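You operate a simulated robot arm through the tools that you are given. There is no shell and no other tool. Be economical: measure what you need, move in short steps, check, and stop when the job is done.

Carry out the task below with a simulated robot arm. There is one attempt and no reset: what you move stays moved.

Task
Wind 3 bends on the winding jig, with the pull set by the chart.
Fine: reset the counter first; lock the jig lever again. Where these are worked on the way, their far stop is far enough and under half their travel is too little: jig lever.

The check looks at the end state, three seconds after you hand in, the way a careful person would. Anything else that was tipped, shoved, dropped, spilled or broken makes it a failure.

Robot
A 6-joint arm with a two-finger parallel gripper, fixed in place. Base frame: the origin is at the foot of the arm, x ahead of it, y to its left, z up; the work surface is at about z = 0.012. Readings come in m, rad, newtons and seconds.
With the tool pointing down near the work surface it reaches from about 0.12 to 0.5 m from the base axis. Its first joint turns from -1.257 to 1.257 rad. Payload 0.65 kg.
The tool frame sits at the grasp point between the pads (the TCP): z along the fingers, y along the line on which they close. The tips reach 0.025 m beyond it. Largest opening 0.076 m; finger width 0.018, thickness 0.01; the body of the gripper, 0.036 by 0.078 m, starts 0.045 m behind the TCP.
Orientation is that of the tool frame in the base frame, as a unit quaternion [x, y, z, w]. With the fingers straight down and closing along the base's y, the tool's x points along the base's -x, its y along +y and its z along -z.

Tools
- The arm moves only by the tool arm_command. Its argument "plan" is a list of rows, each a list of 7 numbers: the turn, a rotation vector about the tool's x, y, z in rad, then the shift along the tool's x, y, z in m, then the finger opening in m, from 0 to 0.076. In form: [[rx, ry, rz, x, y, z, jaw], ...]. A call has 1 to 8 rows; each row is the pose to reach, as a shift and turn from the pose commanded when the call began, along the tool's axes at that moment. Rows are played at 5 a second. More than 0.05 m and 0.15 rad between two rows, or a gripper value outside its range, and nothing of the call is played. Where a pose cannot be reached the arm comes as near as it can. A force on the tool above 90 N (or 10 N above the force at the start of the call, whichever is more), or a blocked arm, ends the call early, and 0.2 s more pass. Each finger travels about 0.108 m/s and halts on what it meets, pressing with about 37 N; the grip force reading is that of the motor and also rises with nothing between the fingers. The clock runs only during rows and for 0.2 s after the last one: add rows that repeat a pose to give the fingers time. The reply holds the time, the measured pose of the TCP, the force on the tool along the base axes, the opening and the grip force, in the units named above and with some noise, with the torque about the TCP (base axes, N m) and any sound that the robot's microphone picked up.
- Cameras (640 x 400 px; columns grow to the right, rows downward): "scene" is fixed at [0.0634, 0.2786, 0.3994]; the picture's right is [-0.68, -0.73, 0.00], its down [-0.43, 0.41, -0.80] and it looks along [0.59, -0.55, -0.60] (base axes); focal length 214 px, centre (320, 200). "wrist" rides on the gripper at [0.058, 0.011, -0.081] in the tool frame; the picture's right is [-0.18, 0.98, 0.00], its down [-0.75, -0.14, -0.64] and it looks along [-0.63, -0.12, 0.77] (tool axes); focal length 243 px, centre (320, 200). There is no depth. A picture from a camera that has moved, and an enlarged one, comes with that camera's place and axes in the base frame and with its lens.
- capture(camera): a new picture of that camera. It takes no simulated time.
- close_up(camera, box): a new picture of the part [left, top, right, bottom] of that camera's present view, enlarged. It takes no simulated time.
- job_done(): hands the job in; it is judged then, once.

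Work in short steps. Places have to be worked out from the pictures, the camera data and where the tool is seen: move nearer, look again, correct. Check each grasp and each placing, and mend what went wrong. You have 120 turns and 68 pictures in all, those below and enlarged ones among them. Open the gripper and draw the arm clear of the work before you hand the job in, unless the task says otherwise; then end with one line.

The tools are called after ">>>" by a JSON object that holds its "op" and its "data". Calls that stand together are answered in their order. arm_command: Moves the arm, as the interface text tells. Its arguments: {"type":"object","properties":{"plan":{"type":"array"}},"required":["plan"]} The other tools are called the same way: capture (camera) takes a picture; close_up (camera, box) takes an enlarged picture of a part of a camera's view; job_done () hands the job in.

At the start:

```text
time: 0.0
tcp_pos: [0.2642, 0.1472, 0.3275]
ee_rot: [0.001, 1.0, 0.0, 0.001]
wrist_force: [-0.1, 0.9, 0.1]
torque: [0.03, 0.0, 0.01]
grip_width: 0.0757
gripper_force: 0.1
```

scene: 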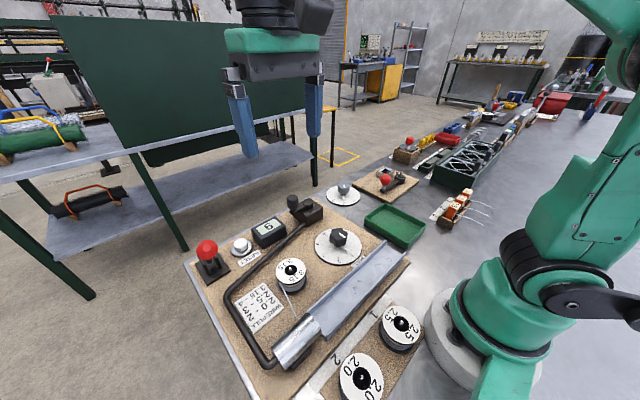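
wrist: 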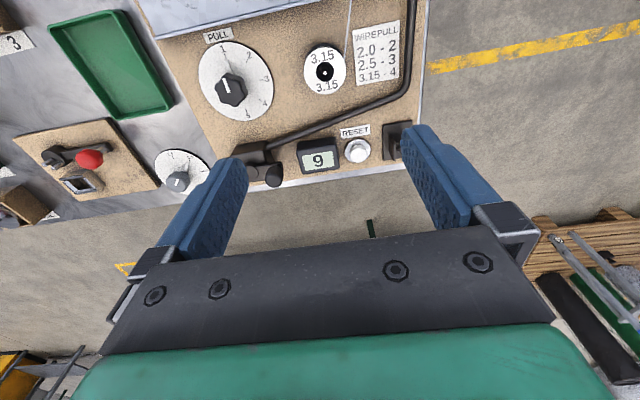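

I start by looking closely at the jig: the board shows a chart, a pull dial, counter, reset button, a red-knob lever, and a bending crank.

>>> {"op": "close_up", "data": {"camera": "scene", "box": [180, 170, 420, 400]}}

>>> {"op": "close_up", "data": {"camera": "wrist", "box": [140, 0, 430, 200]}}

>>> {"op": "close_up", "data": {"camera": "scene", "box": [320, 80, 520, 260]}}

```text
1.74 times, centred on (300, 285) of scene
camera zoom: at [0.0634, 0.2786, 0.3994], right [-0.68, -0.73, 0.0], down [-0.43, 0.41, -0.8], along [0.59, -0.55, -0.6], focal length 373 px, centre (355, 52)
```

zoom: 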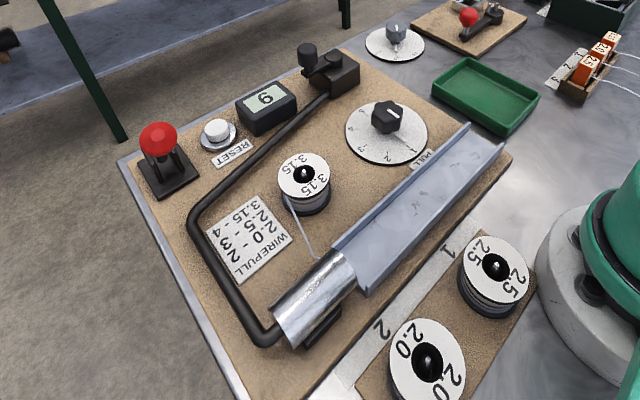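

```text
2.00 times, centred on (285, 100) of wrist
camera zoom: at [0.2054, 0.1586, 0.4092], right [0.19, 0.98, 0.0], down [0.75, -0.14, 0.64], along [0.63, -0.12, -0.76], focal length 485 px, centre (390, 400)
```

zoom: 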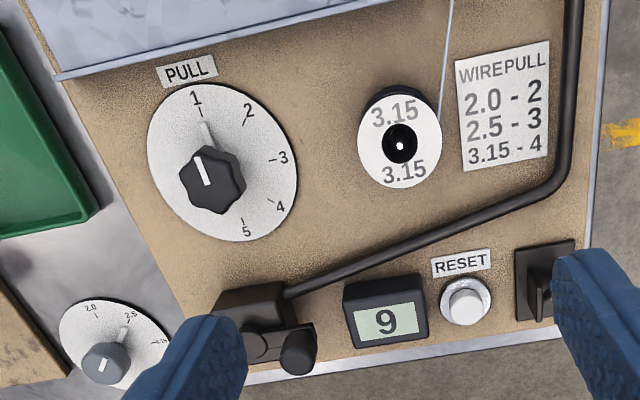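

```text
2.22 times, centred on (420, 170) of scene
camera zoom: at [0.0634, 0.2786, 0.3994], right [-0.68, -0.73, 0.0], down [-0.43, 0.41, -0.8], along [0.59, -0.55, -0.6], focal length 477 px, centre (98, 267)
```

zoom: 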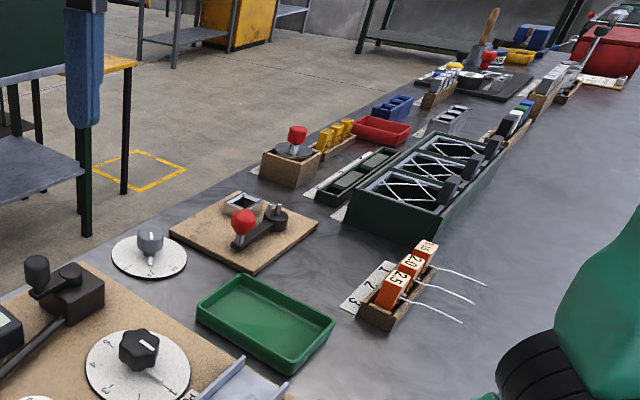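

Spool fitted is 3.15 so pull should be 4; the counter shows 9. I move nearer to inspect the crank, reset and lever.

>>> {"op": "arm_command", "data": {"plan": [[0, 0, 0, -0.005, -0.01, 0.03, 0.076], [0, 0, 0, -0.01, -0.02, 0.06, 0.076], [0, 0, 0, -0.01, -0.03, 0.09, 0.076], [0, 0, 0, -0.01, -0.03, 0.1, 0.076]]}}

>>> {"op": "capture", "data": {"camera": "wrist"}}

>>> {"op": "close_up", "data": {"camera": "scene", "box": [180, 180, 340, 280]}}

```text
time: 1.0
tcp_pos: [0.2742, 0.1156, 0.2273]
ee_rot: [0.001, 1.0, 0.0, 0.0]
wrist_force: [0.4, 0.5, -0.6]
torque: [-0.02, 0.01, -0.01]
grip_width: 0.076
gripper_force: 0.0
```

```text
62 pictures are left
camera wrist: at [0.2145, 0.1278, 0.3084], right [0.19, 0.98, 0.0], down [0.75, -0.14, 0.65], along [0.63, -0.12, -0.76], focal length 243 px, centre (320, 200)
```

wrist: 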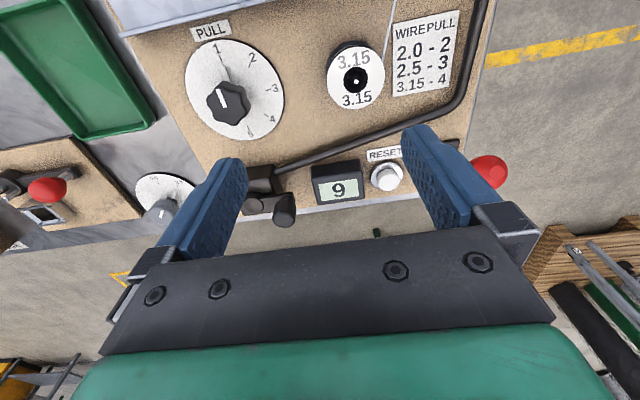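

```text
4.00 times, centred on (260, 230) of scene
camera zoom: at [0.0634, 0.2786, 0.3994], right [-0.68, -0.73, 0.0], down [-0.43, 0.41, -0.8], along [0.59, -0.55, -0.6], focal length 858 px, centre (560, 80)
```

zoom: 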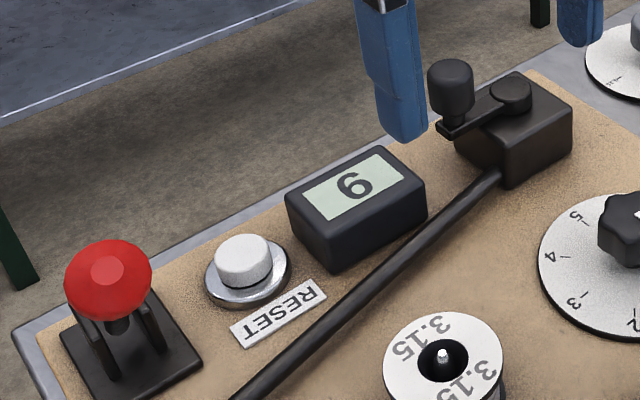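

The crank knob is near (0.399, 0.051, 0.095), hub near (0.39, 0.013); the reset button about (0.411, 0.182). I'll go above the reset with closed fingers.

>>> {"op": "arm_command", "data": {"plan": [[0, 0, 0, -0.03, 0.015, 0.02, 0.0], [0, 0, 0, -0.065, 0.03, 0.04, 0.0], [0, 0, 0, -0.1, 0.048, 0.06, 0.0], [0, 0, 0, -0.136, 0.066, 0.08, 0.0], [0, 0, 0, -0.136, 0.066, 0.115, 0.0], [0, 0, 0, -0.136, 0.066, 0.115, 0.0]]}}

>>> {"op": "capture", "data": {"camera": "wrist"}}

>>> {"op": "close_up", "data": {"camera": "scene", "box": [180, 180, 340, 280]}}

```text
time: 2.4
tcp_pos: [0.4109, 0.1807, 0.1109]
ee_rot: [0.002, 1.0, 0.0, 0.002]
wrist_force: [-0.2, -1.7, -0.4]
torque: [-0.01, 0.02, 0.02]
grip_width: 0.0
gripper_force: 23.2
```

```text
60 pictures are left
camera wrist: at [0.3524, 0.1923, 0.1915], right [0.19, 0.98, 0.0], down [0.75, -0.14, 0.65], along [0.63, -0.12, -0.76], focal length 243 px, centre (320, 200)
```

wrist: 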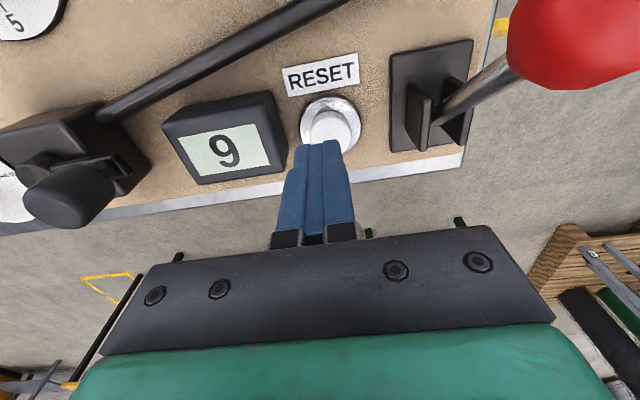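

```text
4.00 times, centred on (260, 230) of scene
camera zoom: at [0.0634, 0.2786, 0.3994], right [-0.68, -0.73, 0.0], down [-0.43, 0.41, -0.8], along [0.59, -0.55, -0.6], focal length 858 px, centre (560, 80)
```

zoom: 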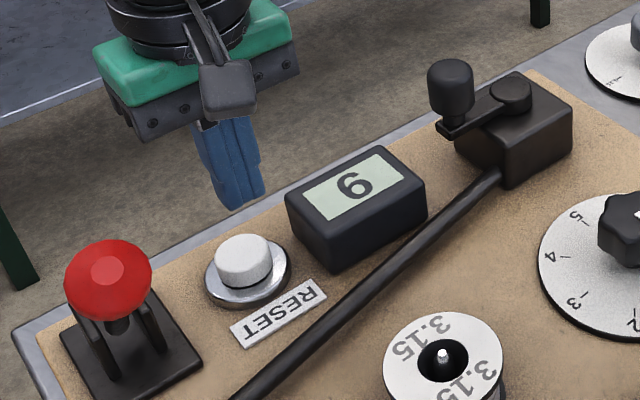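

The button centre is around (0.416, 0.186). I shift 5 mm each way and descend gently.

>>> {"op": "arm_command", "data": {"plan": [[0, 0, 0, -0.005, 0.005, 0.01, 0.0], [0, 0, 0, -0.005, 0.005, 0.025, 0.0], [0, 0, 0, -0.005, 0.005, 0.035, 0.0], [0, 0, 0, -0.005, 0.005, 0.04, 0.0]]}}

>>> {"op": "close_up", "data": {"camera": "scene", "box": [180, 180, 340, 280]}}

```text
time: 3.4
tcp_pos: [0.4158, 0.1874, 0.0719]
ee_rot: [0.0, 1.0, 0.0, 0.001]
wrist_force: [0.6, 1.6, 0.4]
torque: [0.01, 0.03, -0.02]
grip_width: 0.0001
gripper_force: 23.3
```

```text
4.00 times, centred on (260, 230) of scene
camera zoom: at [0.0634, 0.2786, 0.3994], right [-0.68, -0.73, 0.0], down [-0.43, 0.41, -0.8], along [0.59, -0.55, -0.6], focal length 858 px, centre (560, 80)
```

zoom: 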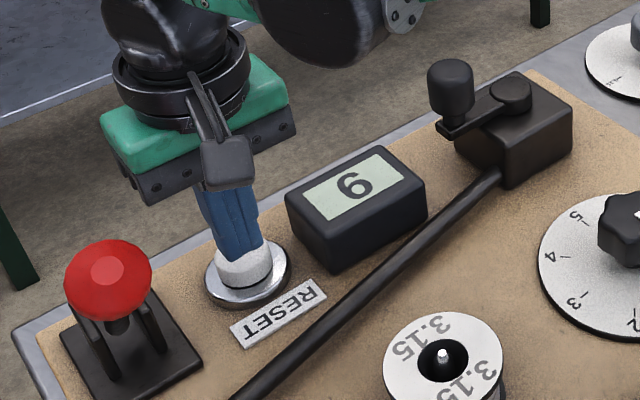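

Fingertips are right over the button, almost touching. I press in small steps and then lift.

>>> {"op": "arm_command", "data": {"plan": [[0, 0, 0, 0, 0, 0.002, 0.0], [0, 0, 0, 0, 0, 0.004, 0.0], [0, 0, 0, 0, 0, 0.006, 0.0]]}}

>>> {"op": "close_up", "data": {"camera": "scene", "box": [180, 180, 340, 280]}}

```text
time: 4.2
tcp_pos: [0.4159, 0.1885, 0.0669]
ee_rot: [0.0, 1.0, 0.0, 0.001]
wrist_force: [-1.0, 0.9, -1.0]
torque: [-0.06, 0.01, -0.05]
grip_width: 0.0
gripper_force: 23.7
```

```text
4.00 times, centred on (260, 230) of scene
camera zoom: at [0.0634, 0.2786, 0.3994], right [-0.68, -0.73, 0.0], down [-0.43, 0.41, -0.8], along [0.59, -0.55, -0.6], focal length 858 px, centre (560, 80)
```

zoom: 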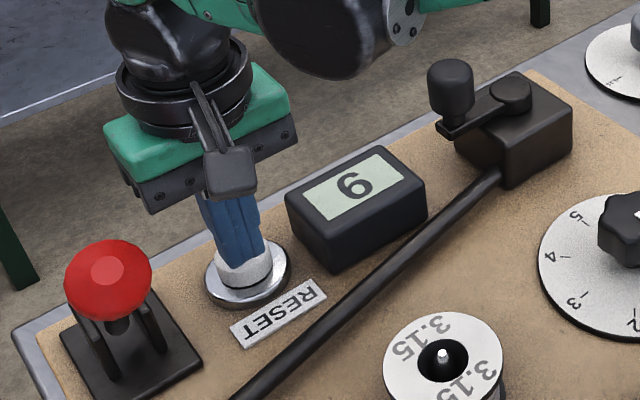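

No contact force yet; press further.

>>> {"op": "arm_command", "data": {"plan": [[0, 0, 0, 0, -0.001, 0.002, 0.0], [0, 0, 0, 0, -0.001, 0.004, 0.0], [0, 0, 0, 0, -0.001, 0.006, 0.0], [0, 0, 0, 0, -0.001, 0.008, 0.0]]}}

>>> {"op": "close_up", "data": {"camera": "scene", "box": [180, 180, 340, 280]}}

```text
time: 5.2
tcp_pos: [0.4167, 0.187, 0.0606]
ee_rot: [0.001, 1.0, -0.001, 0.001]
wrist_force: [0.7, -1.2, 0.8]
torque: [0.0, 0.0, -0.03]
grip_width: 0.0
gripper_force: 23.2
```

```text
4.00 times, centred on (260, 230) of scene
camera zoom: at [0.0634, 0.2786, 0.3994], right [-0.68, -0.73, 0.0], down [-0.43, 0.41, -0.8], along [0.59, -0.55, -0.6], focal length 858 px, centre (560, 80)
```

zoom: 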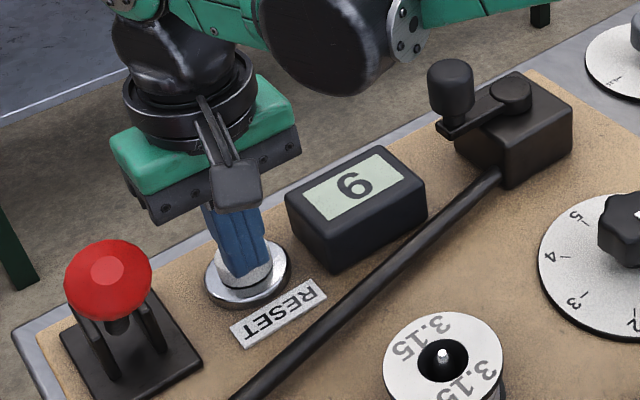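

I take a tight look at fingers and button.

>>> {"op": "close_up", "data": {"camera": "scene", "box": [215, 220, 275, 260]}}

>>> {"op": "close_up", "data": {"camera": "wrist", "box": [200, 60, 440, 220]}}

```text
10.00 times, centred on (245, 240) of scene
camera zoom: at [0.0634, 0.2786, 0.3994], right [-0.68, -0.73, 0.0], down [-0.43, 0.41, -0.8], along [0.59, -0.55, -0.6], focal length 2145 px, centre (1070, -200)
```

zoom: 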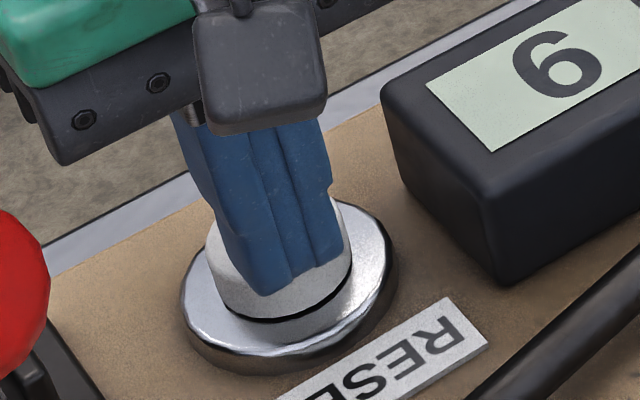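

```text
2.50 times, centred on (320, 140) of wrist
camera zoom: at [0.3572, 0.1987, 0.1409], right [0.19, 0.98, 0.0], down [0.75, -0.14, 0.65], along [0.63, -0.12, -0.76], focal length 606 px, centre (320, 350)
```

zoom: 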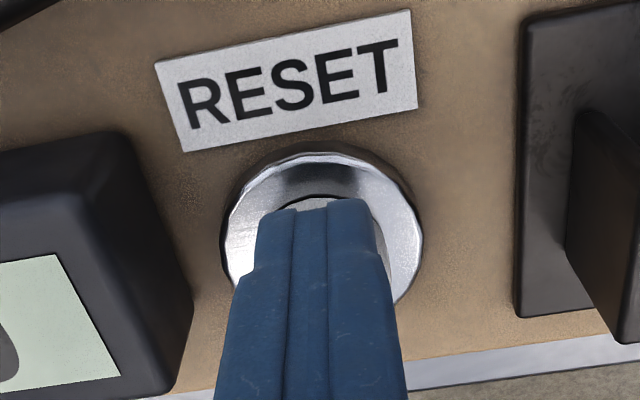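

The tips are centred on the cap and it seems to be sinking; press a bit more.

>>> {"op": "arm_command", "data": {"plan": [[0, 0, 0, -0.002, 0, 0.002, 0.0], [0, 0, 0, -0.002, 0, 0.004, 0.0], [0, 0, 0, -0.002, 0, 0.004, 0.0]]}}

>>> {"op": "close_up", "data": {"camera": "scene", "box": [215, 210, 290, 260]}}

```text
time: 6.0
tcp_pos: [0.4185, 0.1862, 0.0566]
ee_rot: [0.002, 1.0, -0.001, 0.002]
wrist_force: [0.3, 1.0, 3.6]
torque: [0.06, 0.0, 0.01]
grip_width: 0.0
gripper_force: 23.7
heard: click
```

```text
8.00 times, centred on (252, 235) of scene
camera zoom: at [0.0634, 0.2786, 0.3994], right [-0.68, -0.73, 0.0], down [-0.43, 0.41, -0.8], along [0.59, -0.55, -0.6], focal length 1716 px, centre (860, -80)
```

zoom: 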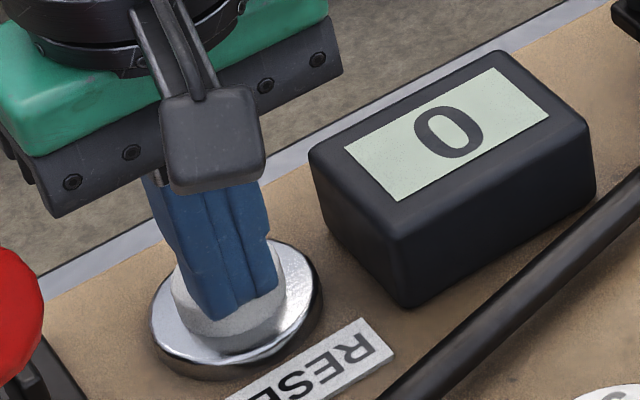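

Counter reads 0. Now I rise and move over the pull dial near (0.277, 0.02).

>>> {"op": "arm_command", "data": {"plan": [[0, 0, 0, 0, 0, 0.0, 0.0], [0, 0, 0, 0, 0, -0.04, 0.0], [0, 0, 0, 0, 0, -0.085, 0.03], [0, 0, 0, 0.033, -0.033, -0.1, 0.06], [0, 0, 0, 0.066, -0.066, -0.11, 0.076], [0, 0, 0, 0.098, -0.098, -0.12, 0.076], [0, 0, 0, 0.13, -0.13, -0.12, 0.076], [0, 0, 0, 0.158, -0.16, -0.12, 0.076]]}}

>>> {"op": "capture", "data": {"camera": "wrist"}}

>>> {"op": "close_up", "data": {"camera": "scene", "box": [180, 180, 400, 317]}}

```text
time: 7.8
tcp_pos: [0.2608, 0.0265, 0.1744]
ee_rot: [0.0, 1.0, 0.001, 0.002]
wrist_force: [0.5, 0.3, 0.1]
torque: [-0.01, 0.0, 0.01]
grip_width: 0.076
gripper_force: 0.0
```

```text
52 pictures are left
camera wrist: at [0.2013, 0.0377, 0.2554], right [0.19, 0.98, 0.0], down [0.75, -0.14, 0.65], along [0.63, -0.12, -0.76], focal length 243 px, centre (320, 200)
```

wrist: 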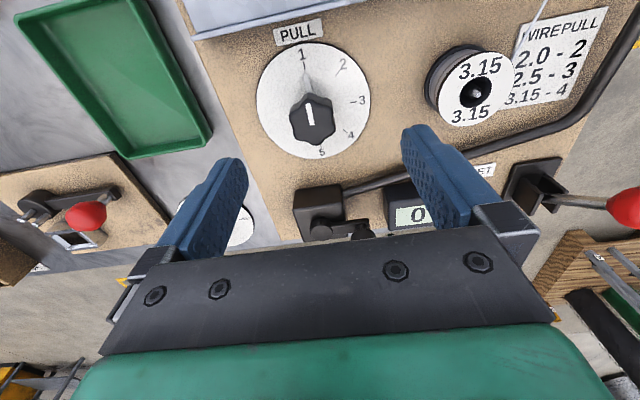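

```text
2.91 times, centred on (290, 248) of scene
camera zoom: at [0.0634, 0.2786, 0.3994], right [-0.68, -0.73, 0.0], down [-0.43, 0.41, -0.8], along [0.59, -0.55, -0.6], focal length 624 px, centre (407, 59)
```

zoom: 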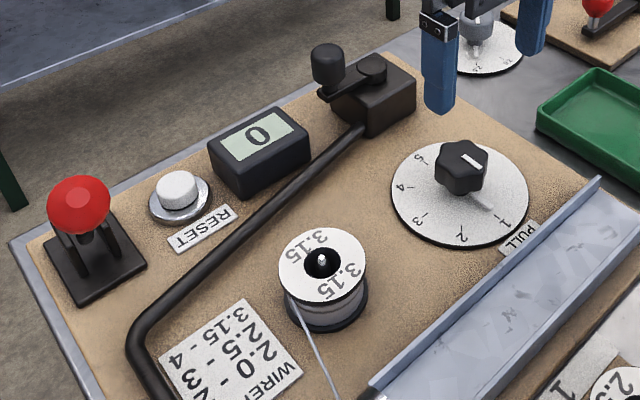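

Dial centre is about (0.280, 0.0165), numerals at 45° steps, pointer now on 1; 4 is 135° clockwise from above. I pre-rotate −60° above the knob so the whole turn fits one grip.

>>> {"op": "arm_command", "data": {"plan": [[0, 0, -0.149, -0.004, -0.002, 0, 0.076], [0, 0, -0.298, -0.008, -0.004, 0, 0.076], [0, 0, -0.447, -0.012, -0.006, 0, 0.076], [0, 0, -0.596, -0.016, -0.008, 0, 0.076], [0, 0, -0.745, -0.0195, -0.01, 0, 0.076], [0, 0, -0.894, -0.0195, -0.01, 0, 0.076], [0, 0, -1.043, -0.0195, -0.01, 0.02, 0.076], [0, 0, -1.043, -0.0195, -0.01, 0.04, 0.076]]}}

>>> {"op": "capture", "data": {"camera": "wrist"}}

>>> {"op": "close_up", "data": {"camera": "scene", "box": [260, 180, 420, 280]}}

```text
time: 9.6
tcp_pos: [0.2805, 0.016, 0.1357]
ee_rot: [-0.498, 0.867, 0.0, 0.001]
wrist_force: [-0.1, 0.5, -0.8]
torque: [-0.03, -0.01, 0.02]
grip_width: 0.076
gripper_force: 0.1
```

```text
50 pictures are left
camera wrist: at [0.2407, -0.0276, 0.2166], right [-0.76, 0.65, 0.0], down [0.5, 0.58, 0.64], along [0.42, 0.49, -0.76], focal length 243 px, centre (320, 200)
```

wrist: 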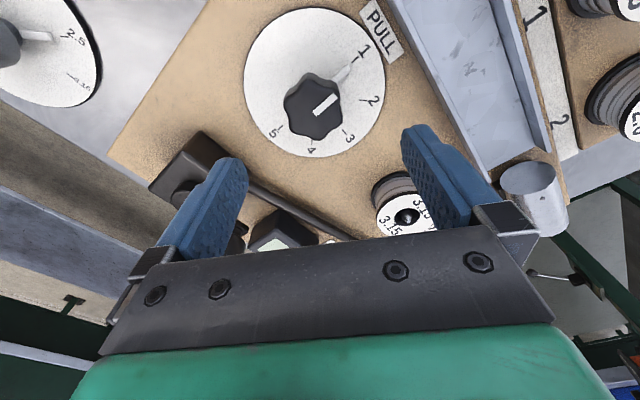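

```text
4.00 times, centred on (340, 230) of scene
camera zoom: at [0.0634, 0.2786, 0.3994], right [-0.68, -0.73, 0.0], down [-0.43, 0.41, -0.8], along [0.59, -0.55, -0.6], focal length 858 px, centre (240, 80)
```

zoom: 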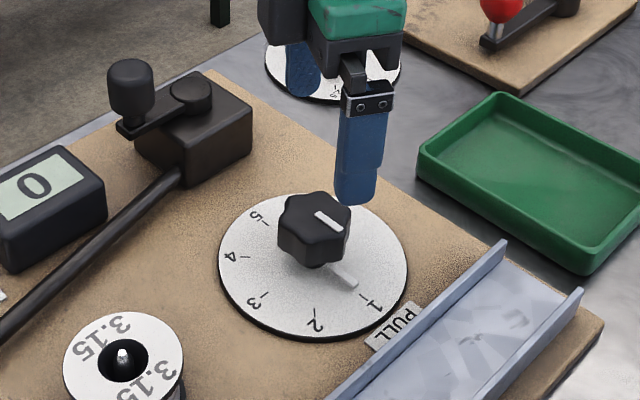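

Knob centre refined to ~(0.283, 0.016), body around z 0.035–0.055. I descend around it, then check.

>>> {"op": "arm_command", "data": {"plan": [[0, 0, 0, -0.001, -0.002, 0.025, 0.076], [0, 0, 0, -0.001, -0.002, 0.05, 0.076], [0, 0, 0, -0.001, -0.002, 0.07, 0.076]]}}

>>> {"op": "close_up", "data": {"camera": "scene", "box": [290, 200, 390, 262]}}

>>> {"op": "close_up", "data": {"camera": "wrist", "box": [200, 60, 440, 220]}}

```text
time: 10.4
tcp_pos: [0.2831, 0.0183, 0.065]
ee_rot: [-0.498, 0.867, -0.001, 0.001]
wrist_force: [0.3, 0.4, 0.6]
torque: [-0.03, 0.01, 0.04]
grip_width: 0.0761
gripper_force: 0.0
```

```text
6.40 times, centred on (340, 231) of scene
camera zoom: at [0.0634, 0.2786, 0.3994], right [-0.68, -0.73, 0.0], down [-0.43, 0.41, -0.8], along [0.59, -0.55, -0.6], focal length 1373 px, centre (192, 2)
```

zoom: 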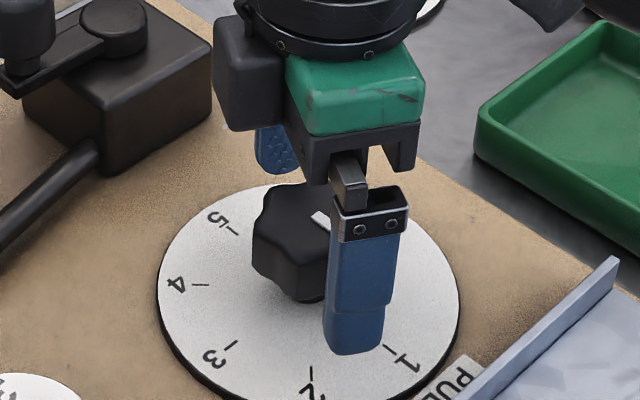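

```text
2.50 times, centred on (320, 140) of wrist
camera zoom: at [0.2425, -0.0272, 0.1462], right [-0.76, 0.65, 0.0], down [0.5, 0.58, 0.64], along [0.42, 0.49, -0.76], focal length 606 px, centre (320, 350)
```

zoom: 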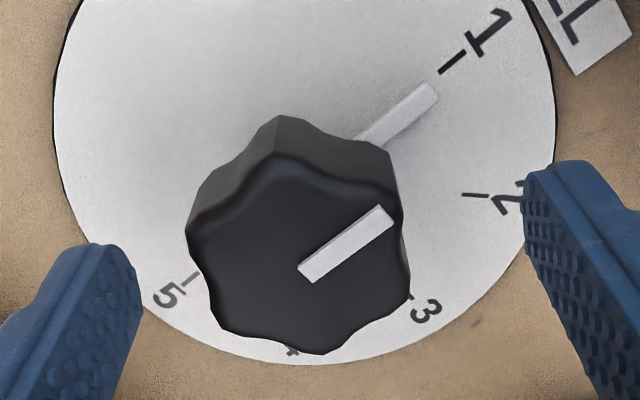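

Knob is centred between the fingers. Lower 8 mm and close.

>>> {"op": "arm_command", "data": {"plan": [[0, 0, 0, 0.0, 0, 0.009, 0.076], [0, 0, 0, 0.0, 0, 0.009, 0.04], [0, 0, 0, 0.0, 0, 0.009, 0.0], [0, 0, 0, 0.0, 0, 0.009, 0.0], [0, 0, 0, 0.0, 0, 0.009, 0.0]]}}

>>> {"op": "close_up", "data": {"camera": "wrist", "box": [200, 60, 440, 220]}}

```text
time: 11.6
tcp_pos: [0.2852, 0.0157, 0.057]
ee_rot: [-0.497, 0.868, -0.006, 0.005]
wrist_force: [47.7, -36.8, -25.8]
torque: [-0.24, -0.81, 0.04]
grip_width: 0.039
gripper_force: 46.0
```

```text
2.50 times, centred on (320, 140) of wrist
camera zoom: at [0.2438, -0.0285, 0.137], right [-0.75, 0.66, -0.01], down [0.49, 0.58, 0.65], along [0.43, 0.48, -0.76], focal length 606 px, centre (320, 350)
```

zoom: 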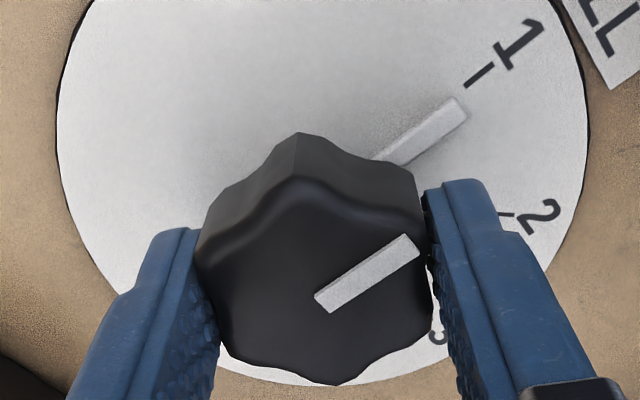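

Gripped at 39 mm, but with a side load of ~60 N; I relax by shifting −3 mm along tool y.

>>> {"op": "arm_command", "data": {"plan": [[0, 0, 0, 0, -0.0015, 0, 0.0], [0, 0, 0, 0, -0.003, -0.001, 0.0], [0, 0, 0, 0, -0.003, -0.001, 0.0]]}}

```text
time: 12.4
tcp_pos: [0.2847, 0.0158, 0.0563]
ee_rot: [-0.498, 0.867, -0.001, 0.001]
wrist_force: [24.0, -15.9, -35.2]
torque: [-0.53, -0.33, 0.05]
grip_width: 0.0393
gripper_force: 45.0
```

Load dropping; continue relaxing a bit.

>>> {"op": "arm_command", "data": {"plan": [[0, 0, 0, 0, -0.001, 0.001, 0.0], [0, 0, 0, 0, -0.002, 0.002, 0.0], [0, 0, 0, 0, -0.002, 0.002, 0.0]]}}

```text
time: 13.2
tcp_pos: [0.2859, 0.0135, 0.0559]
ee_rot: [-0.499, 0.867, 0.002, 0.0]
wrist_force: [-11.3, 3.2, 46.8]
torque: [0.12, 0.43, 0.05]
grip_width: 0.0391
gripper_force: 45.8
```

Lateral is small now; ease z by 1 mm and begin turning clockwise (+ about tool z).

>>> {"op": "arm_command", "data": {"plan": [[0, 0, 0.0, 0, 0.0005, -0.0011, 0.0], [0, 0, 0.1, 0, 0.0005, -0.0011, 0.0], [0, 0, 0.2, 0, 0.0005, -0.0011, 0.0], [0, 0, 0.3, 0, 0.0005, -0.0011, 0.0], [0, 0, 0.4, 0, 0.0005, -0.0011, 0.0], [0, 0, 0.4, 0, 0.0005, -0.0011, 0.0]]}}

>>> {"op": "close_up", "data": {"camera": "wrist", "box": [200, 60, 440, 220]}}

```text
time: 14.6
tcp_pos: [0.2848, 0.0145, 0.0563]
ee_rot: [-0.315, 0.949, 0.002, 0.0]
wrist_force: [-23.9, 26.5, -5.3]
torque: [0.05, 0.93, -0.03]
grip_width: 0.039
gripper_force: 44.7
```

```text
2.50 times, centred on (320, 140) of wrist
camera zoom: at [0.2316, -0.0106, 0.1373], right [-0.44, 0.9, 0.0], down [0.69, 0.34, 0.64], along [0.58, 0.29, -0.77], focal length 606 px, centre (320, 350)
```

zoom: 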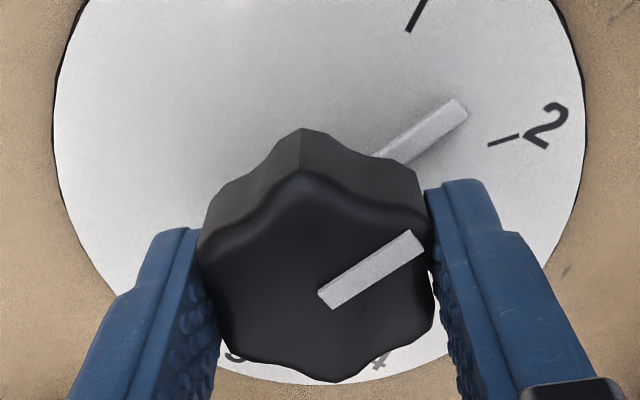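

Knob follows; continue with a small +y relief.

>>> {"op": "arm_command", "data": {"plan": [[0, 0, 0.1, 0, 0.001, 0, 0.0], [0, 0, 0.23, 0, 0.001, 0, 0.0], [0, 0, 0.36, 0, 0.001, 0, 0.0], [0, 0, 0.5, 0, 0.001, 0, 0.0], [0, 0, 0.64, 0, 0.001, 0, 0.0], [0, 0, 0.78, 0, 0.001, 0, 0.0], [0, 0, 0.78, 0, 0.001, 0, 0.0]]}}

```text
time: 16.2
tcp_pos: [0.2842, 0.0146, 0.0564]
ee_rot: [0.071, 0.998, -0.001, 0.002]
wrist_force: [-4.1, -7.0, 23.2]
torque: [-0.06, 0.26, -0.05]
grip_width: 0.0391
gripper_force: 44.8
```

Turned 1.18 rad so far with low load; turn the remaining ~1.17 rad.

>>> {"op": "arm_command", "data": {"plan": [[0, 0, 0.14, 0, 0, 0, 0.0], [0, 0, 0.28, 0, 0, 0, 0.0], [0, 0, 0.42, 0, 0, 0, 0.0], [0, 0, 0.56, 0, 0, 0, 0.0], [0, 0, 0.7, 0, 0, 0, 0.0], [0, 0, 0.84, 0, 0, 0, 0.0], [0, 0, 0.98, 0, 0, 0, 0.0], [0, 0, 0.98, 0, 0, 0, 0.0]]}}

>>> {"op": "capture", "data": {"camera": "wrist"}}

```text
time: 18.0
tcp_pos: [0.2851, 0.0144, 0.0563]
ee_rot: [0.532, 0.847, -0.001, 0.002]
wrist_force: [-4.3, -17.6, 43.5]
torque: [-1.0, 0.0, -0.02]
grip_width: 0.0389
gripper_force: 44.7
```

```text
44 pictures are left
camera wrist: at [0.2687, 0.0727, 0.137], right [0.96, 0.26, 0.0], down [0.2, -0.74, 0.65], along [0.17, -0.62, -0.76], focal length 243 px, centre (320, 200)
```

wrist: 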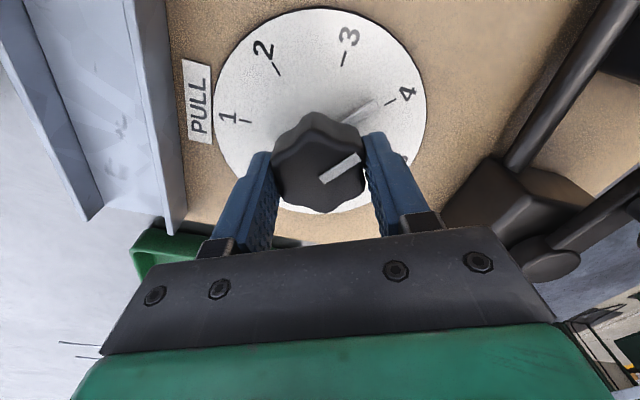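

Nearly at 4; turn the last ~0.19 rad, easing z.

>>> {"op": "arm_command", "data": {"plan": [[0, 0, 0.1, 0, 0, -0.0005, 0.0], [0, 0, 0.195, 0, 0, -0.001, 0.0], [0, 0, 0.195, 0, 0, -0.001, 0.0]]}}

>>> {"op": "close_up", "data": {"camera": "wrist", "box": [200, 0, 440, 220]}}

```text
time: 18.8
tcp_pos: [0.2851, 0.0136, 0.058]
ee_rot: [0.611, 0.791, 0.0, 0.001]
wrist_force: [-14.5, -17.1, -31.2]
torque: [-0.43, 0.17, 0.08]
grip_width: 0.0394
gripper_force: 45.0
```

```text
1.82 times, centred on (320, 110) of wrist
camera zoom: at [0.2801, 0.0749, 0.1383], right [1.0, 0.07, 0.0], down [0.05, -0.76, 0.64], along [0.05, -0.64, -0.77], focal length 441 px, centre (320, 364)
```

zoom: 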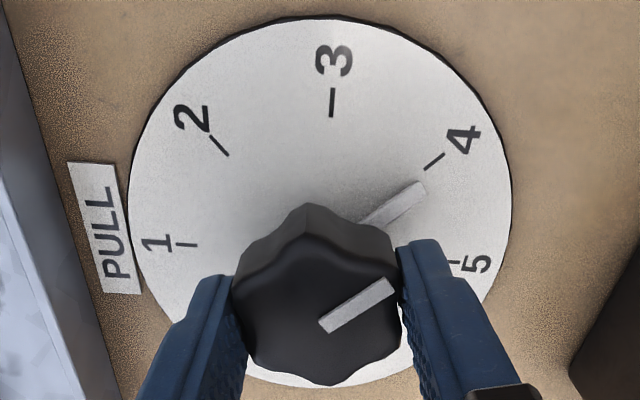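

Total tool turn 135.1°, pointer at 4. Release with a modest opening and lift straight up.

>>> {"op": "arm_command", "data": {"plan": [[0, 0, 0, 0, 0, 0, 0.055], [0, 0, 0, 0, 0, 0, 0.055], [0, 0, 0, 0, 0, -0.04, 0.055], [0, 0, 0, 0, 0, -0.08, 0.055], [0, 0, 0, 0, 0, -0.12, 0.055]]}}

>>> {"op": "close_up", "data": {"camera": "wrist", "box": [200, 0, 440, 220]}}

```text
time: 20.0
tcp_pos: [0.2863, 0.014, 0.1776]
ee_rot: [0.61, 0.792, 0.001, 0.001]
wrist_force: [0.1, -0.1, -0.2]
torque: [-0.01, 0.02, 0.01]
grip_width: 0.055
gripper_force: 0.0
```

```text
1.82 times, centred on (320, 110) of wrist
camera zoom: at [0.2806, 0.0745, 0.2589], right [1.0, 0.07, 0.0], down [0.05, -0.76, 0.64], along [0.05, -0.64, -0.77], focal length 441 px, centre (320, 364)
```

zoom: 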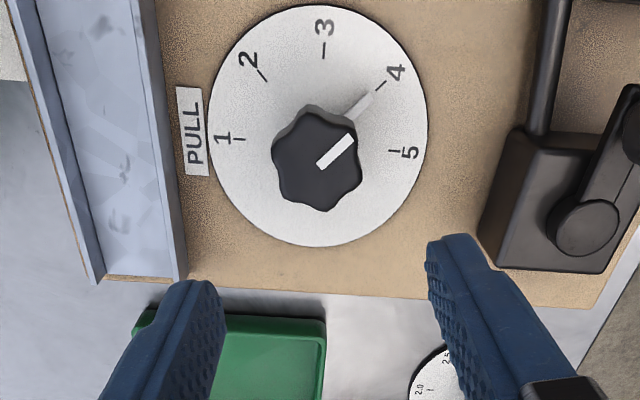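

Pull is on 4. The lever's pivot is about (0.415, 0.254) and its red knob about (0.368, 0.254, 0.12), leaning toward the robot. I move there, rotating the tool back.

>>> {"op": "arm_command", "data": {"plan": [[0, 0, -0.148, 0.0256, 0.0106, -0.005, 0.076], [0, 0, -0.296, 0.0512, 0.0213, -0.01, 0.076], [0, 0, -0.444, 0.0768, 0.032, -0.015, 0.076], [0, 0, -0.592, 0.1024, 0.0426, -0.02, 0.076], [0, 0, -0.74, 0.128, 0.0533, -0.025, 0.076], [0, 0, -0.888, 0.1536, 0.0639, -0.03, 0.076], [0, 0, -1.036, 0.1792, 0.0746, -0.035, 0.076], [0, 0, -1.184, 0.205, 0.0852, -0.04, 0.076]]}}

>>> {"op": "arm_command", "data": {"plan": [[0, 0, -0.128, 0, 0, 0, 0.076], [0, 0, -0.128, 0, 0, 0, 0.076]]}}

>>> {"op": "capture", "data": {"camera": "wrist"}}

>>> {"op": "close_up", "data": {"camera": "scene", "box": [120, 170, 320, 295]}}

```text
time: 21.8
tcp_pos: [0.3137, 0.2357, 0.218]
ee_rot: [0.062, 0.998, -0.001, 0.002]
wrist_force: [-0.2, -0.7, -0.5]
torque: [-0.02, 0.0, 0.02]
grip_width: 0.0762
gripper_force: 0.1
```

```text
time: 22.4
tcp_pos: [0.3136, 0.2352, 0.2178]
ee_rot: [-0.002, 1.0, 0.0, 0.001]
wrist_force: [-0.2, 0.6, 0.0]
torque: [0.02, 0.03, 0.0]
grip_width: 0.0762
gripper_force: 0.1
```

```text
41 pictures are left
camera wrist: at [0.2547, 0.2462, 0.2989], right [0.18, 0.98, 0.0], down [0.75, -0.14, 0.64], along [0.63, -0.12, -0.76], focal length 243 px, centre (320, 200)
```

wrist: 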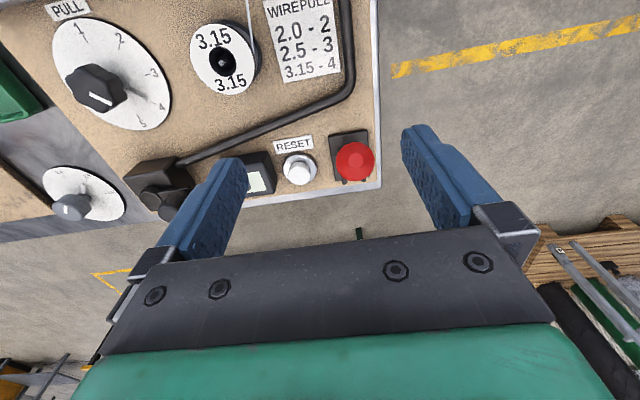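

```text
3.20 times, centred on (220, 232) of scene
camera zoom: at [0.0634, 0.2786, 0.3994], right [-0.68, -0.73, 0.0], down [-0.43, 0.41, -0.8], along [0.59, -0.55, -0.6], focal length 686 px, centre (640, 96)
```

zoom: 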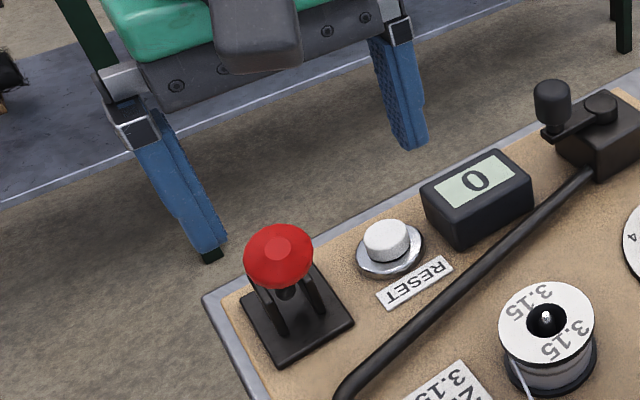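

Knob pinned at (0.369, 0.255, 0.117). I come down with fingers straddling it in y and close.

>>> {"op": "arm_command", "data": {"plan": [[0, 0, 0, -0.03, 0.02, 0.02, 0.076], [0, 0, 0, -0.055, 0.02, 0.04, 0.076], [0, 0, 0, -0.055, 0.02, 0.07, 0.076], [0, 0, 0, -0.055, 0.02, 0.098, 0.076], [0, 0, 0, -0.055, 0.02, 0.098, 0.076]]}}

>>> {"op": "capture", "data": {"camera": "wrist"}}

>>> {"op": "close_up", "data": {"camera": "scene", "box": [120, 170, 320, 295]}}

```text
time: 23.6
tcp_pos: [0.3689, 0.2538, 0.1199]
ee_rot: [0.0, 1.0, -0.001, 0.001]
wrist_force: [0.2, 0.0, -0.1]
torque: [-0.03, -0.02, 0.01]
grip_width: 0.0762
gripper_force: 0.1
```

```text
39 pictures are left
camera wrist: at [0.31, 0.2665, 0.2006], right [0.19, 0.98, 0.0], down [0.75, -0.14, 0.65], along [0.63, -0.12, -0.76], focal length 243 px, centre (320, 200)
```

wrist: 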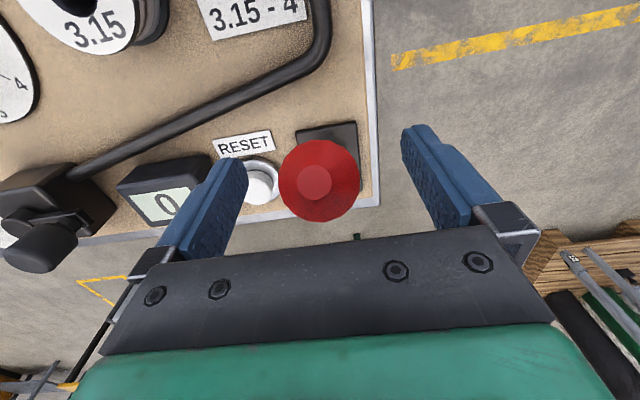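

```text
3.20 times, centred on (220, 232) of scene
camera zoom: at [0.0634, 0.2786, 0.3994], right [-0.68, -0.73, 0.0], down [-0.43, 0.41, -0.8], along [0.59, -0.55, -0.6], focal length 686 px, centre (640, 96)
```

zoom: 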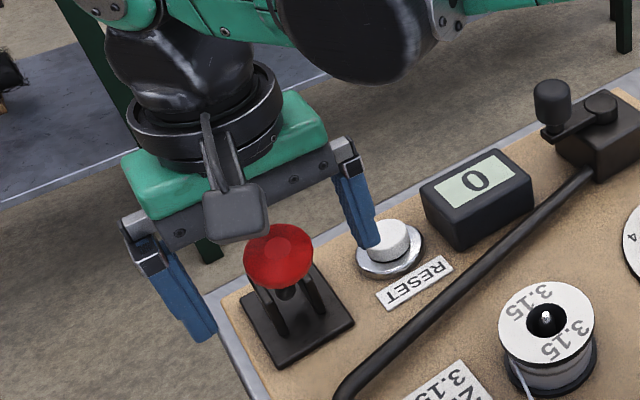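

The knob is centred between the fingers. Close with a touch of lowering.

>>> {"op": "arm_command", "data": {"plan": [[0, 0, 0, 0, 0.001, 0.005, 0.05], [0, 0, 0, 0, 0.001, 0.005, 0.02], [0, 0, 0, 0, 0.001, 0.005, 0.0], [0, 0, 0, 0, 0.001, 0.005, 0.0]]}}

>>> {"op": "close_up", "data": {"camera": "scene", "box": [120, 170, 320, 295]}}

```text
time: 24.6
tcp_pos: [0.3698, 0.2539, 0.1149]
ee_rot: [0.001, 1.0, -0.001, 0.001]
wrist_force: [-9.4, -34.0, 2.2]
torque: [0.03, 0.21, -0.04]
grip_width: 0.0318
gripper_force: 45.1
```

```text
3.20 times, centred on (220, 232) of scene
camera zoom: at [0.0634, 0.2785, 0.3994], right [-0.68, -0.73, 0.0], down [-0.43, 0.41, -0.8], along [0.59, -0.55, -0.6], focal length 686 px, centre (640, 96)
```

zoom: 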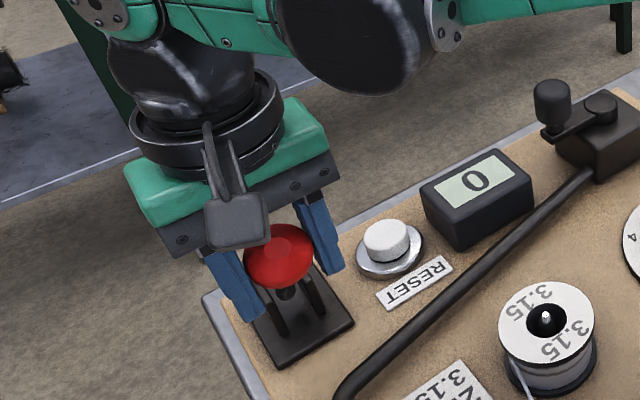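

Gripped (32 mm). Move along the arc toward +x by ~1.5 cm with a slight rise and check forces.

>>> {"op": "arm_command", "data": {"plan": [[0, 0, 0, -0.004, -0.001, -0.002, 0.0], [0, 0, 0, -0.008, -0.001, -0.004, 0.0], [0, 0, 0, -0.012, -0.001, -0.0057, 0.0], [0, 0, 0, -0.0156, -0.001, -0.007, 0.0]]}}

```text
time: 25.6
tcp_pos: [0.3853, 0.2555, 0.1222]
ee_rot: [0.0, 1.0, -0.001, -0.001]
wrist_force: [-24.1, -11.5, 12.0]
torque: [-0.05, 1.05, -0.05]
grip_width: 0.0322
gripper_force: 45.5
```

It moves with moderate resistance; continue over the top of the arc.

>>> {"op": "arm_command", "data": {"plan": [[0, 0, 0, -0.006, -0.001, -0.0015, 0.0], [0, 0, 0, -0.012, -0.001, -0.003, 0.0], [0, 0, 0, -0.018, -0.001, -0.004, 0.0], [0, 0, 0, -0.024, -0.001, -0.0047, 0.0], [0, 0, 0, -0.03, -0.001, -0.005, 0.0]]}}

>>> {"op": "close_up", "data": {"camera": "scene", "box": [120, 170, 320, 295]}}

```text
time: 26.8
tcp_pos: [0.416, 0.2555, 0.1285]
ee_rot: [0.0, 1.0, 0.001, 0.001]
wrist_force: [-18.1, 13.1, 18.5]
torque: [-0.1, 1.07, -0.06]
grip_width: 0.0323
gripper_force: 44.3
```

```text
3.20 times, centred on (220, 232) of scene
camera zoom: at [0.0633, 0.2786, 0.3994], right [-0.68, -0.73, 0.0], down [-0.43, 0.41, -0.8], along [0.59, -0.55, -0.6], focal length 686 px, centre (640, 96)
```

zoom: 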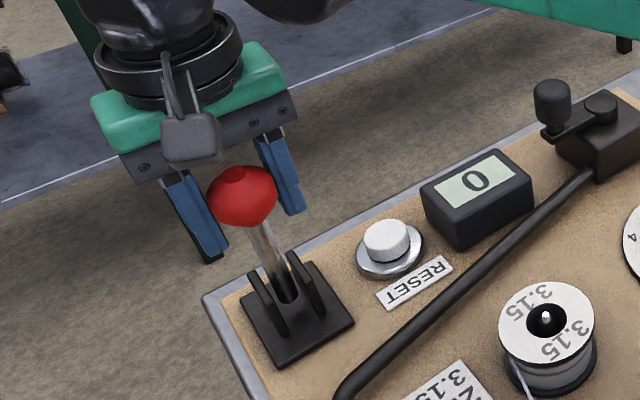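

The lever is now upright; carry on down the far side.

>>> {"op": "arm_command", "data": {"plan": [[0, 0, 0, -0.006, 0, -0.001, 0.0], [0, 0, 0, -0.012, 0, -0.0005, 0.0], [0, 0, 0, -0.018, 0, 0.0005, 0.0], [0, 0, 0, -0.024, 0, 0.002, 0.0], [0, 0, 0, -0.029, 0, 0.0035, 0.0]]}}

```text
time: 27.9
tcp_pos: [0.4212, 0.2556, 0.1225]
ee_rot: [-0.007, 1.0, 0.011, 0.0]
wrist_force: [-0.2, 3.4, 8.3]
torque: [0.11, -0.23, 0.18]
grip_width: 0.0315
gripper_force: 44.9
out of reach, approached as far as the arm can: row 1, 2, 3, 4, 5
stopped in row 5: the force on the tool passed its limit at 95 N (the readings are from after the stop); the commanded pose is now the measured one
```

Reach limit hit with the tool vertical. Look at the state before tilting the tool.

>>> {"op": "close_up", "data": {"camera": "scene", "box": [120, 150, 320, 275]}}

>>> {"op": "capture", "data": {"camera": "wrist"}}

```text
3.20 times, centred on (220, 212) of scene
camera zoom: at [0.0634, 0.2785, 0.3994], right [-0.68, -0.73, 0.0], down [-0.43, 0.41, -0.8], along [0.59, -0.55, -0.6], focal length 686 px, centre (640, 160)
```

zoom: 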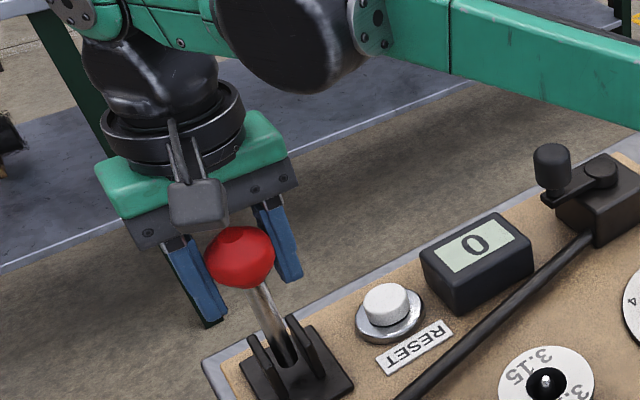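

```text
34 pictures are left
camera wrist: at [0.3622, 0.2643, 0.203], right [0.17, 0.99, 0.02], down [0.76, -0.14, 0.64], along [0.63, -0.09, -0.77], focal length 243 px, centre (320, 200)
```

wrist: 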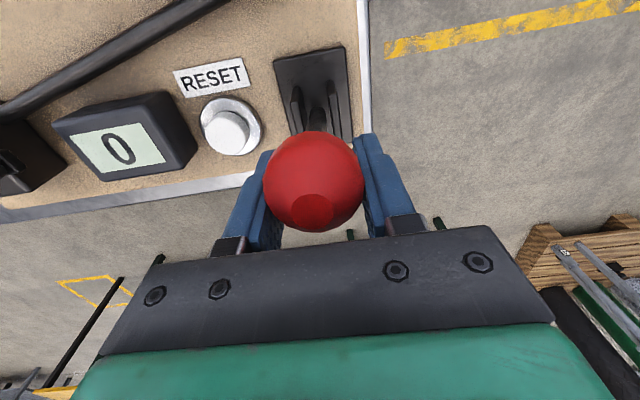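

Still gripped with the lever just past upright. I open slightly, tilt the tool so the fingers point outward (−0.55 rad about tool y), then regrip.

>>> {"op": "arm_command", "data": {"plan": [[0, 0, 0, 0, 0, 0, 0.06], [0, 0, 0, 0, 0, 0, 0.06], [0, -0.14, 0, 0, 0, 0, 0.06], [0, -0.28, 0, 0, 0, 0, 0.06], [0, -0.42, 0, 0, 0, 0, 0.06], [0, -0.56, 0, 0, 0, 0, 0.06], [0, -0.56, 0, 0, 0, 0, 0.06]]}}

>>> {"op": "capture", "data": {"camera": "wrist"}}

>>> {"op": "close_up", "data": {"camera": "scene", "box": [120, 150, 320, 275]}}

```text
time: 29.5
tcp_pos: [0.4217, 0.2542, 0.1207]
ee_rot: [-0.003, 0.961, 0.012, 0.277]
wrist_force: [0.7, -0.4, -0.9]
torque: [0.02, -0.02, 0.01]
grip_width: 0.06
gripper_force: 0.0
```

```text
33 pictures are left
camera wrist: at [0.3282, 0.2642, 0.1591], right [0.14, 0.98, 0.12], down [0.3, -0.16, 0.94], along [0.94, -0.1, -0.31], focal length 243 px, centre (320, 200)
```

wrist: 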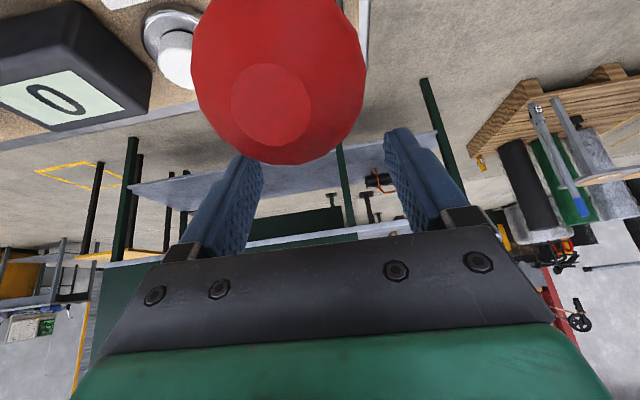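

```text
3.20 times, centred on (220, 212) of scene
camera zoom: at [0.0634, 0.2786, 0.3994], right [-0.68, -0.73, 0.0], down [-0.43, 0.41, -0.8], along [0.59, -0.55, -0.6], focal length 686 px, centre (640, 160)
```

zoom: 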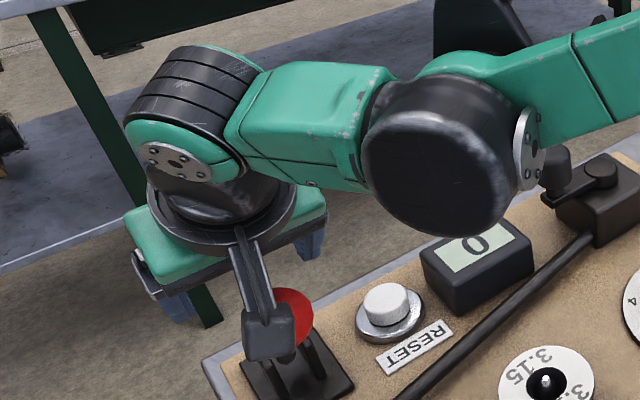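

The lever fell back to its near position on release. With the tilted tool, I go back to straddle the knob and regrip, then carry it over with more reach.

>>> {"op": "arm_command", "data": {"plan": [[0, 0, 0, 0.023, 0, -0.012, 0.065], [0, 0, 0, 0.046, 0, -0.0243, 0.065], [0, 0, 0, 0.046, 0, -0.0243, 0.065]]}}

>>> {"op": "capture", "data": {"camera": "wrist"}}

>>> {"op": "close_up", "data": {"camera": "scene", "box": [120, 170, 320, 295]}}

```text
time: 30.3
tcp_pos: [0.3691, 0.2547, 0.1173]
ee_rot: [-0.004, 0.961, 0.012, 0.275]
wrist_force: [0.4, 0.9, -0.1]
torque: [0.04, 0.01, 0.01]
grip_width: 0.0652
gripper_force: 0.0
```

```text
31 pictures are left
camera wrist: at [0.276, 0.2636, 0.1556], right [0.14, 0.98, 0.12], down [0.3, -0.16, 0.94], along [0.94, -0.1, -0.32], focal length 243 px, centre (320, 200)
```

wrist: 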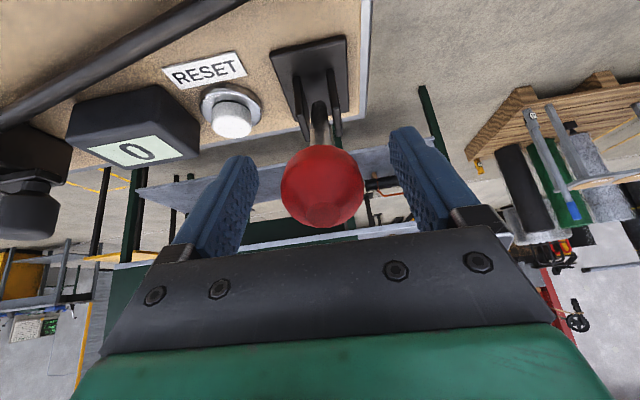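

```text
3.20 times, centred on (220, 232) of scene
camera zoom: at [0.0634, 0.2786, 0.3994], right [-0.68, -0.73, 0.0], down [-0.43, 0.41, -0.8], along [0.59, -0.55, -0.6], focal length 686 px, centre (640, 96)
```

zoom: 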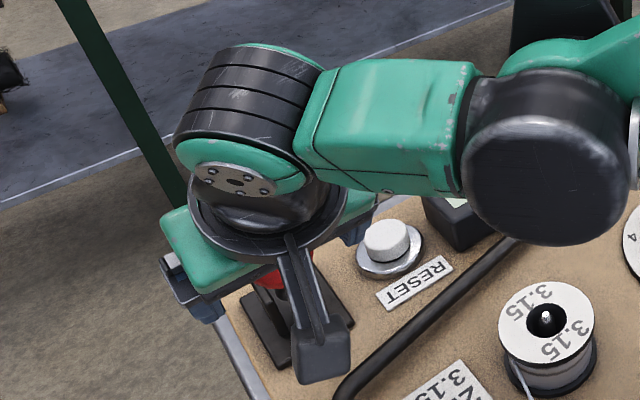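

Knob centred. Close, then carry it along the arc to upright.

>>> {"op": "arm_command", "data": {"plan": [[0, 0, 0, 0, 0, 0, 0.03], [0, 0, 0, 0, 0, 0, 0.0], [0, 0, 0, 0, 0, 0, 0.0], [0, 0, 0, -0.0085, 0, 0.0007, 0.0], [0, 0, 0, -0.0169, 0, 0.0018, 0.0], [0, 0, 0, -0.0245, 0, 0.004, 0.0], [0, 0, 0, -0.0322, 0, 0.0067, 0.0], [0, 0, 0, -0.0461, 0, 0.0138, 0.0]]}}

```text
time: 32.1
tcp_pos: [0.4159, 0.2547, 0.1321]
ee_rot: [-0.003, 0.961, 0.012, 0.276]
wrist_force: [-16.9, 4.4, 10.7]
torque: [0.03, 1.24, 0.01]
grip_width: 0.0321
gripper_force: 44.7
```

Upright with low loads. Continue down the far side.

>>> {"op": "arm_command", "data": {"plan": [[0, 0, 0, -0.0064, 0, 0.0046, 0.0], [0, 0, 0, -0.0125, 0, 0.0095, 0.0], [0, 0, 0, -0.018, 0, 0.0152, 0.0], [0, 0, 0, -0.0232, 0, 0.021, 0.0]]}}

>>> {"op": "capture", "data": {"camera": "wrist"}}

```text
time: 33.1
tcp_pos: [0.4472, 0.2551, 0.1257]
ee_rot: [-0.003, 0.961, 0.012, 0.276]
wrist_force: [-8.2, 1.8, 23.9]
torque: [-0.06, 1.23, 0.07]
grip_width: 0.0323
gripper_force: 44.8
```

```text
29 pictures are left
camera wrist: at [0.3535, 0.2648, 0.1635], right [0.14, 0.98, 0.12], down [0.3, -0.16, 0.94], along [0.94, -0.1, -0.32], focal length 243 px, centre (320, 200)
```

wrist: 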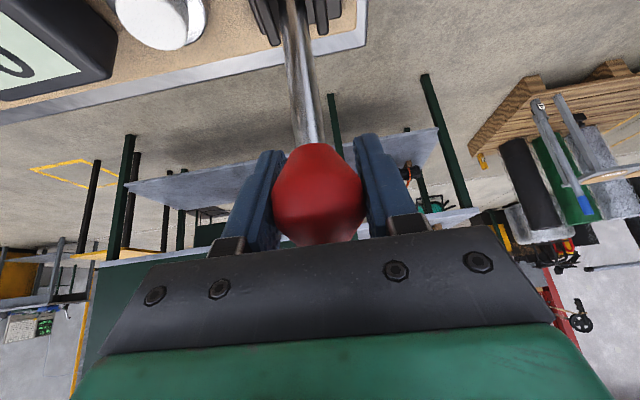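

Past upright by ~20°; continue until a stop.

>>> {"op": "arm_command", "data": {"plan": [[0, 0, 0, -0.005, 0, 0.0073, 0.0], [0, 0, 0, -0.0092, 0, 0.0146, 0.0], [0, 0, 0, -0.0124, 0, 0.0217, 0.0]]}}

>>> {"op": "capture", "data": {"camera": "wrist"}}

```text
time: 33.9
tcp_pos: [0.4684, 0.2555, 0.1137]
ee_rot: [-0.003, 0.961, 0.011, 0.276]
wrist_force: [3.3, -2.4, 28.6]
torque: [0.03, 1.28, 0.04]
grip_width: 0.0323
gripper_force: 45.1
```

```text
28 pictures are left
camera wrist: at [0.3758, 0.265, 0.1526], right [0.14, 0.98, 0.12], down [0.3, -0.16, 0.94], along [0.94, -0.1, -0.31], focal length 243 px, centre (320, 200)
```

wrist: 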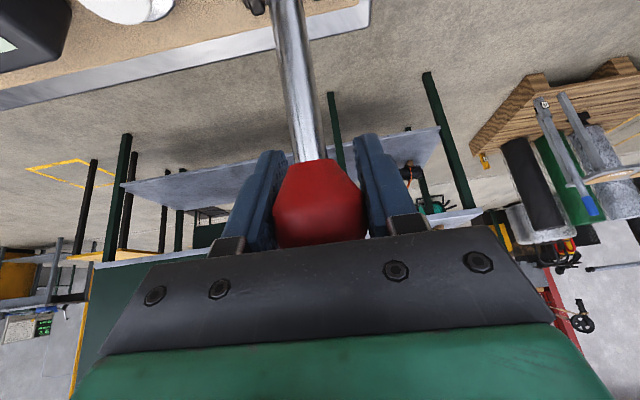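

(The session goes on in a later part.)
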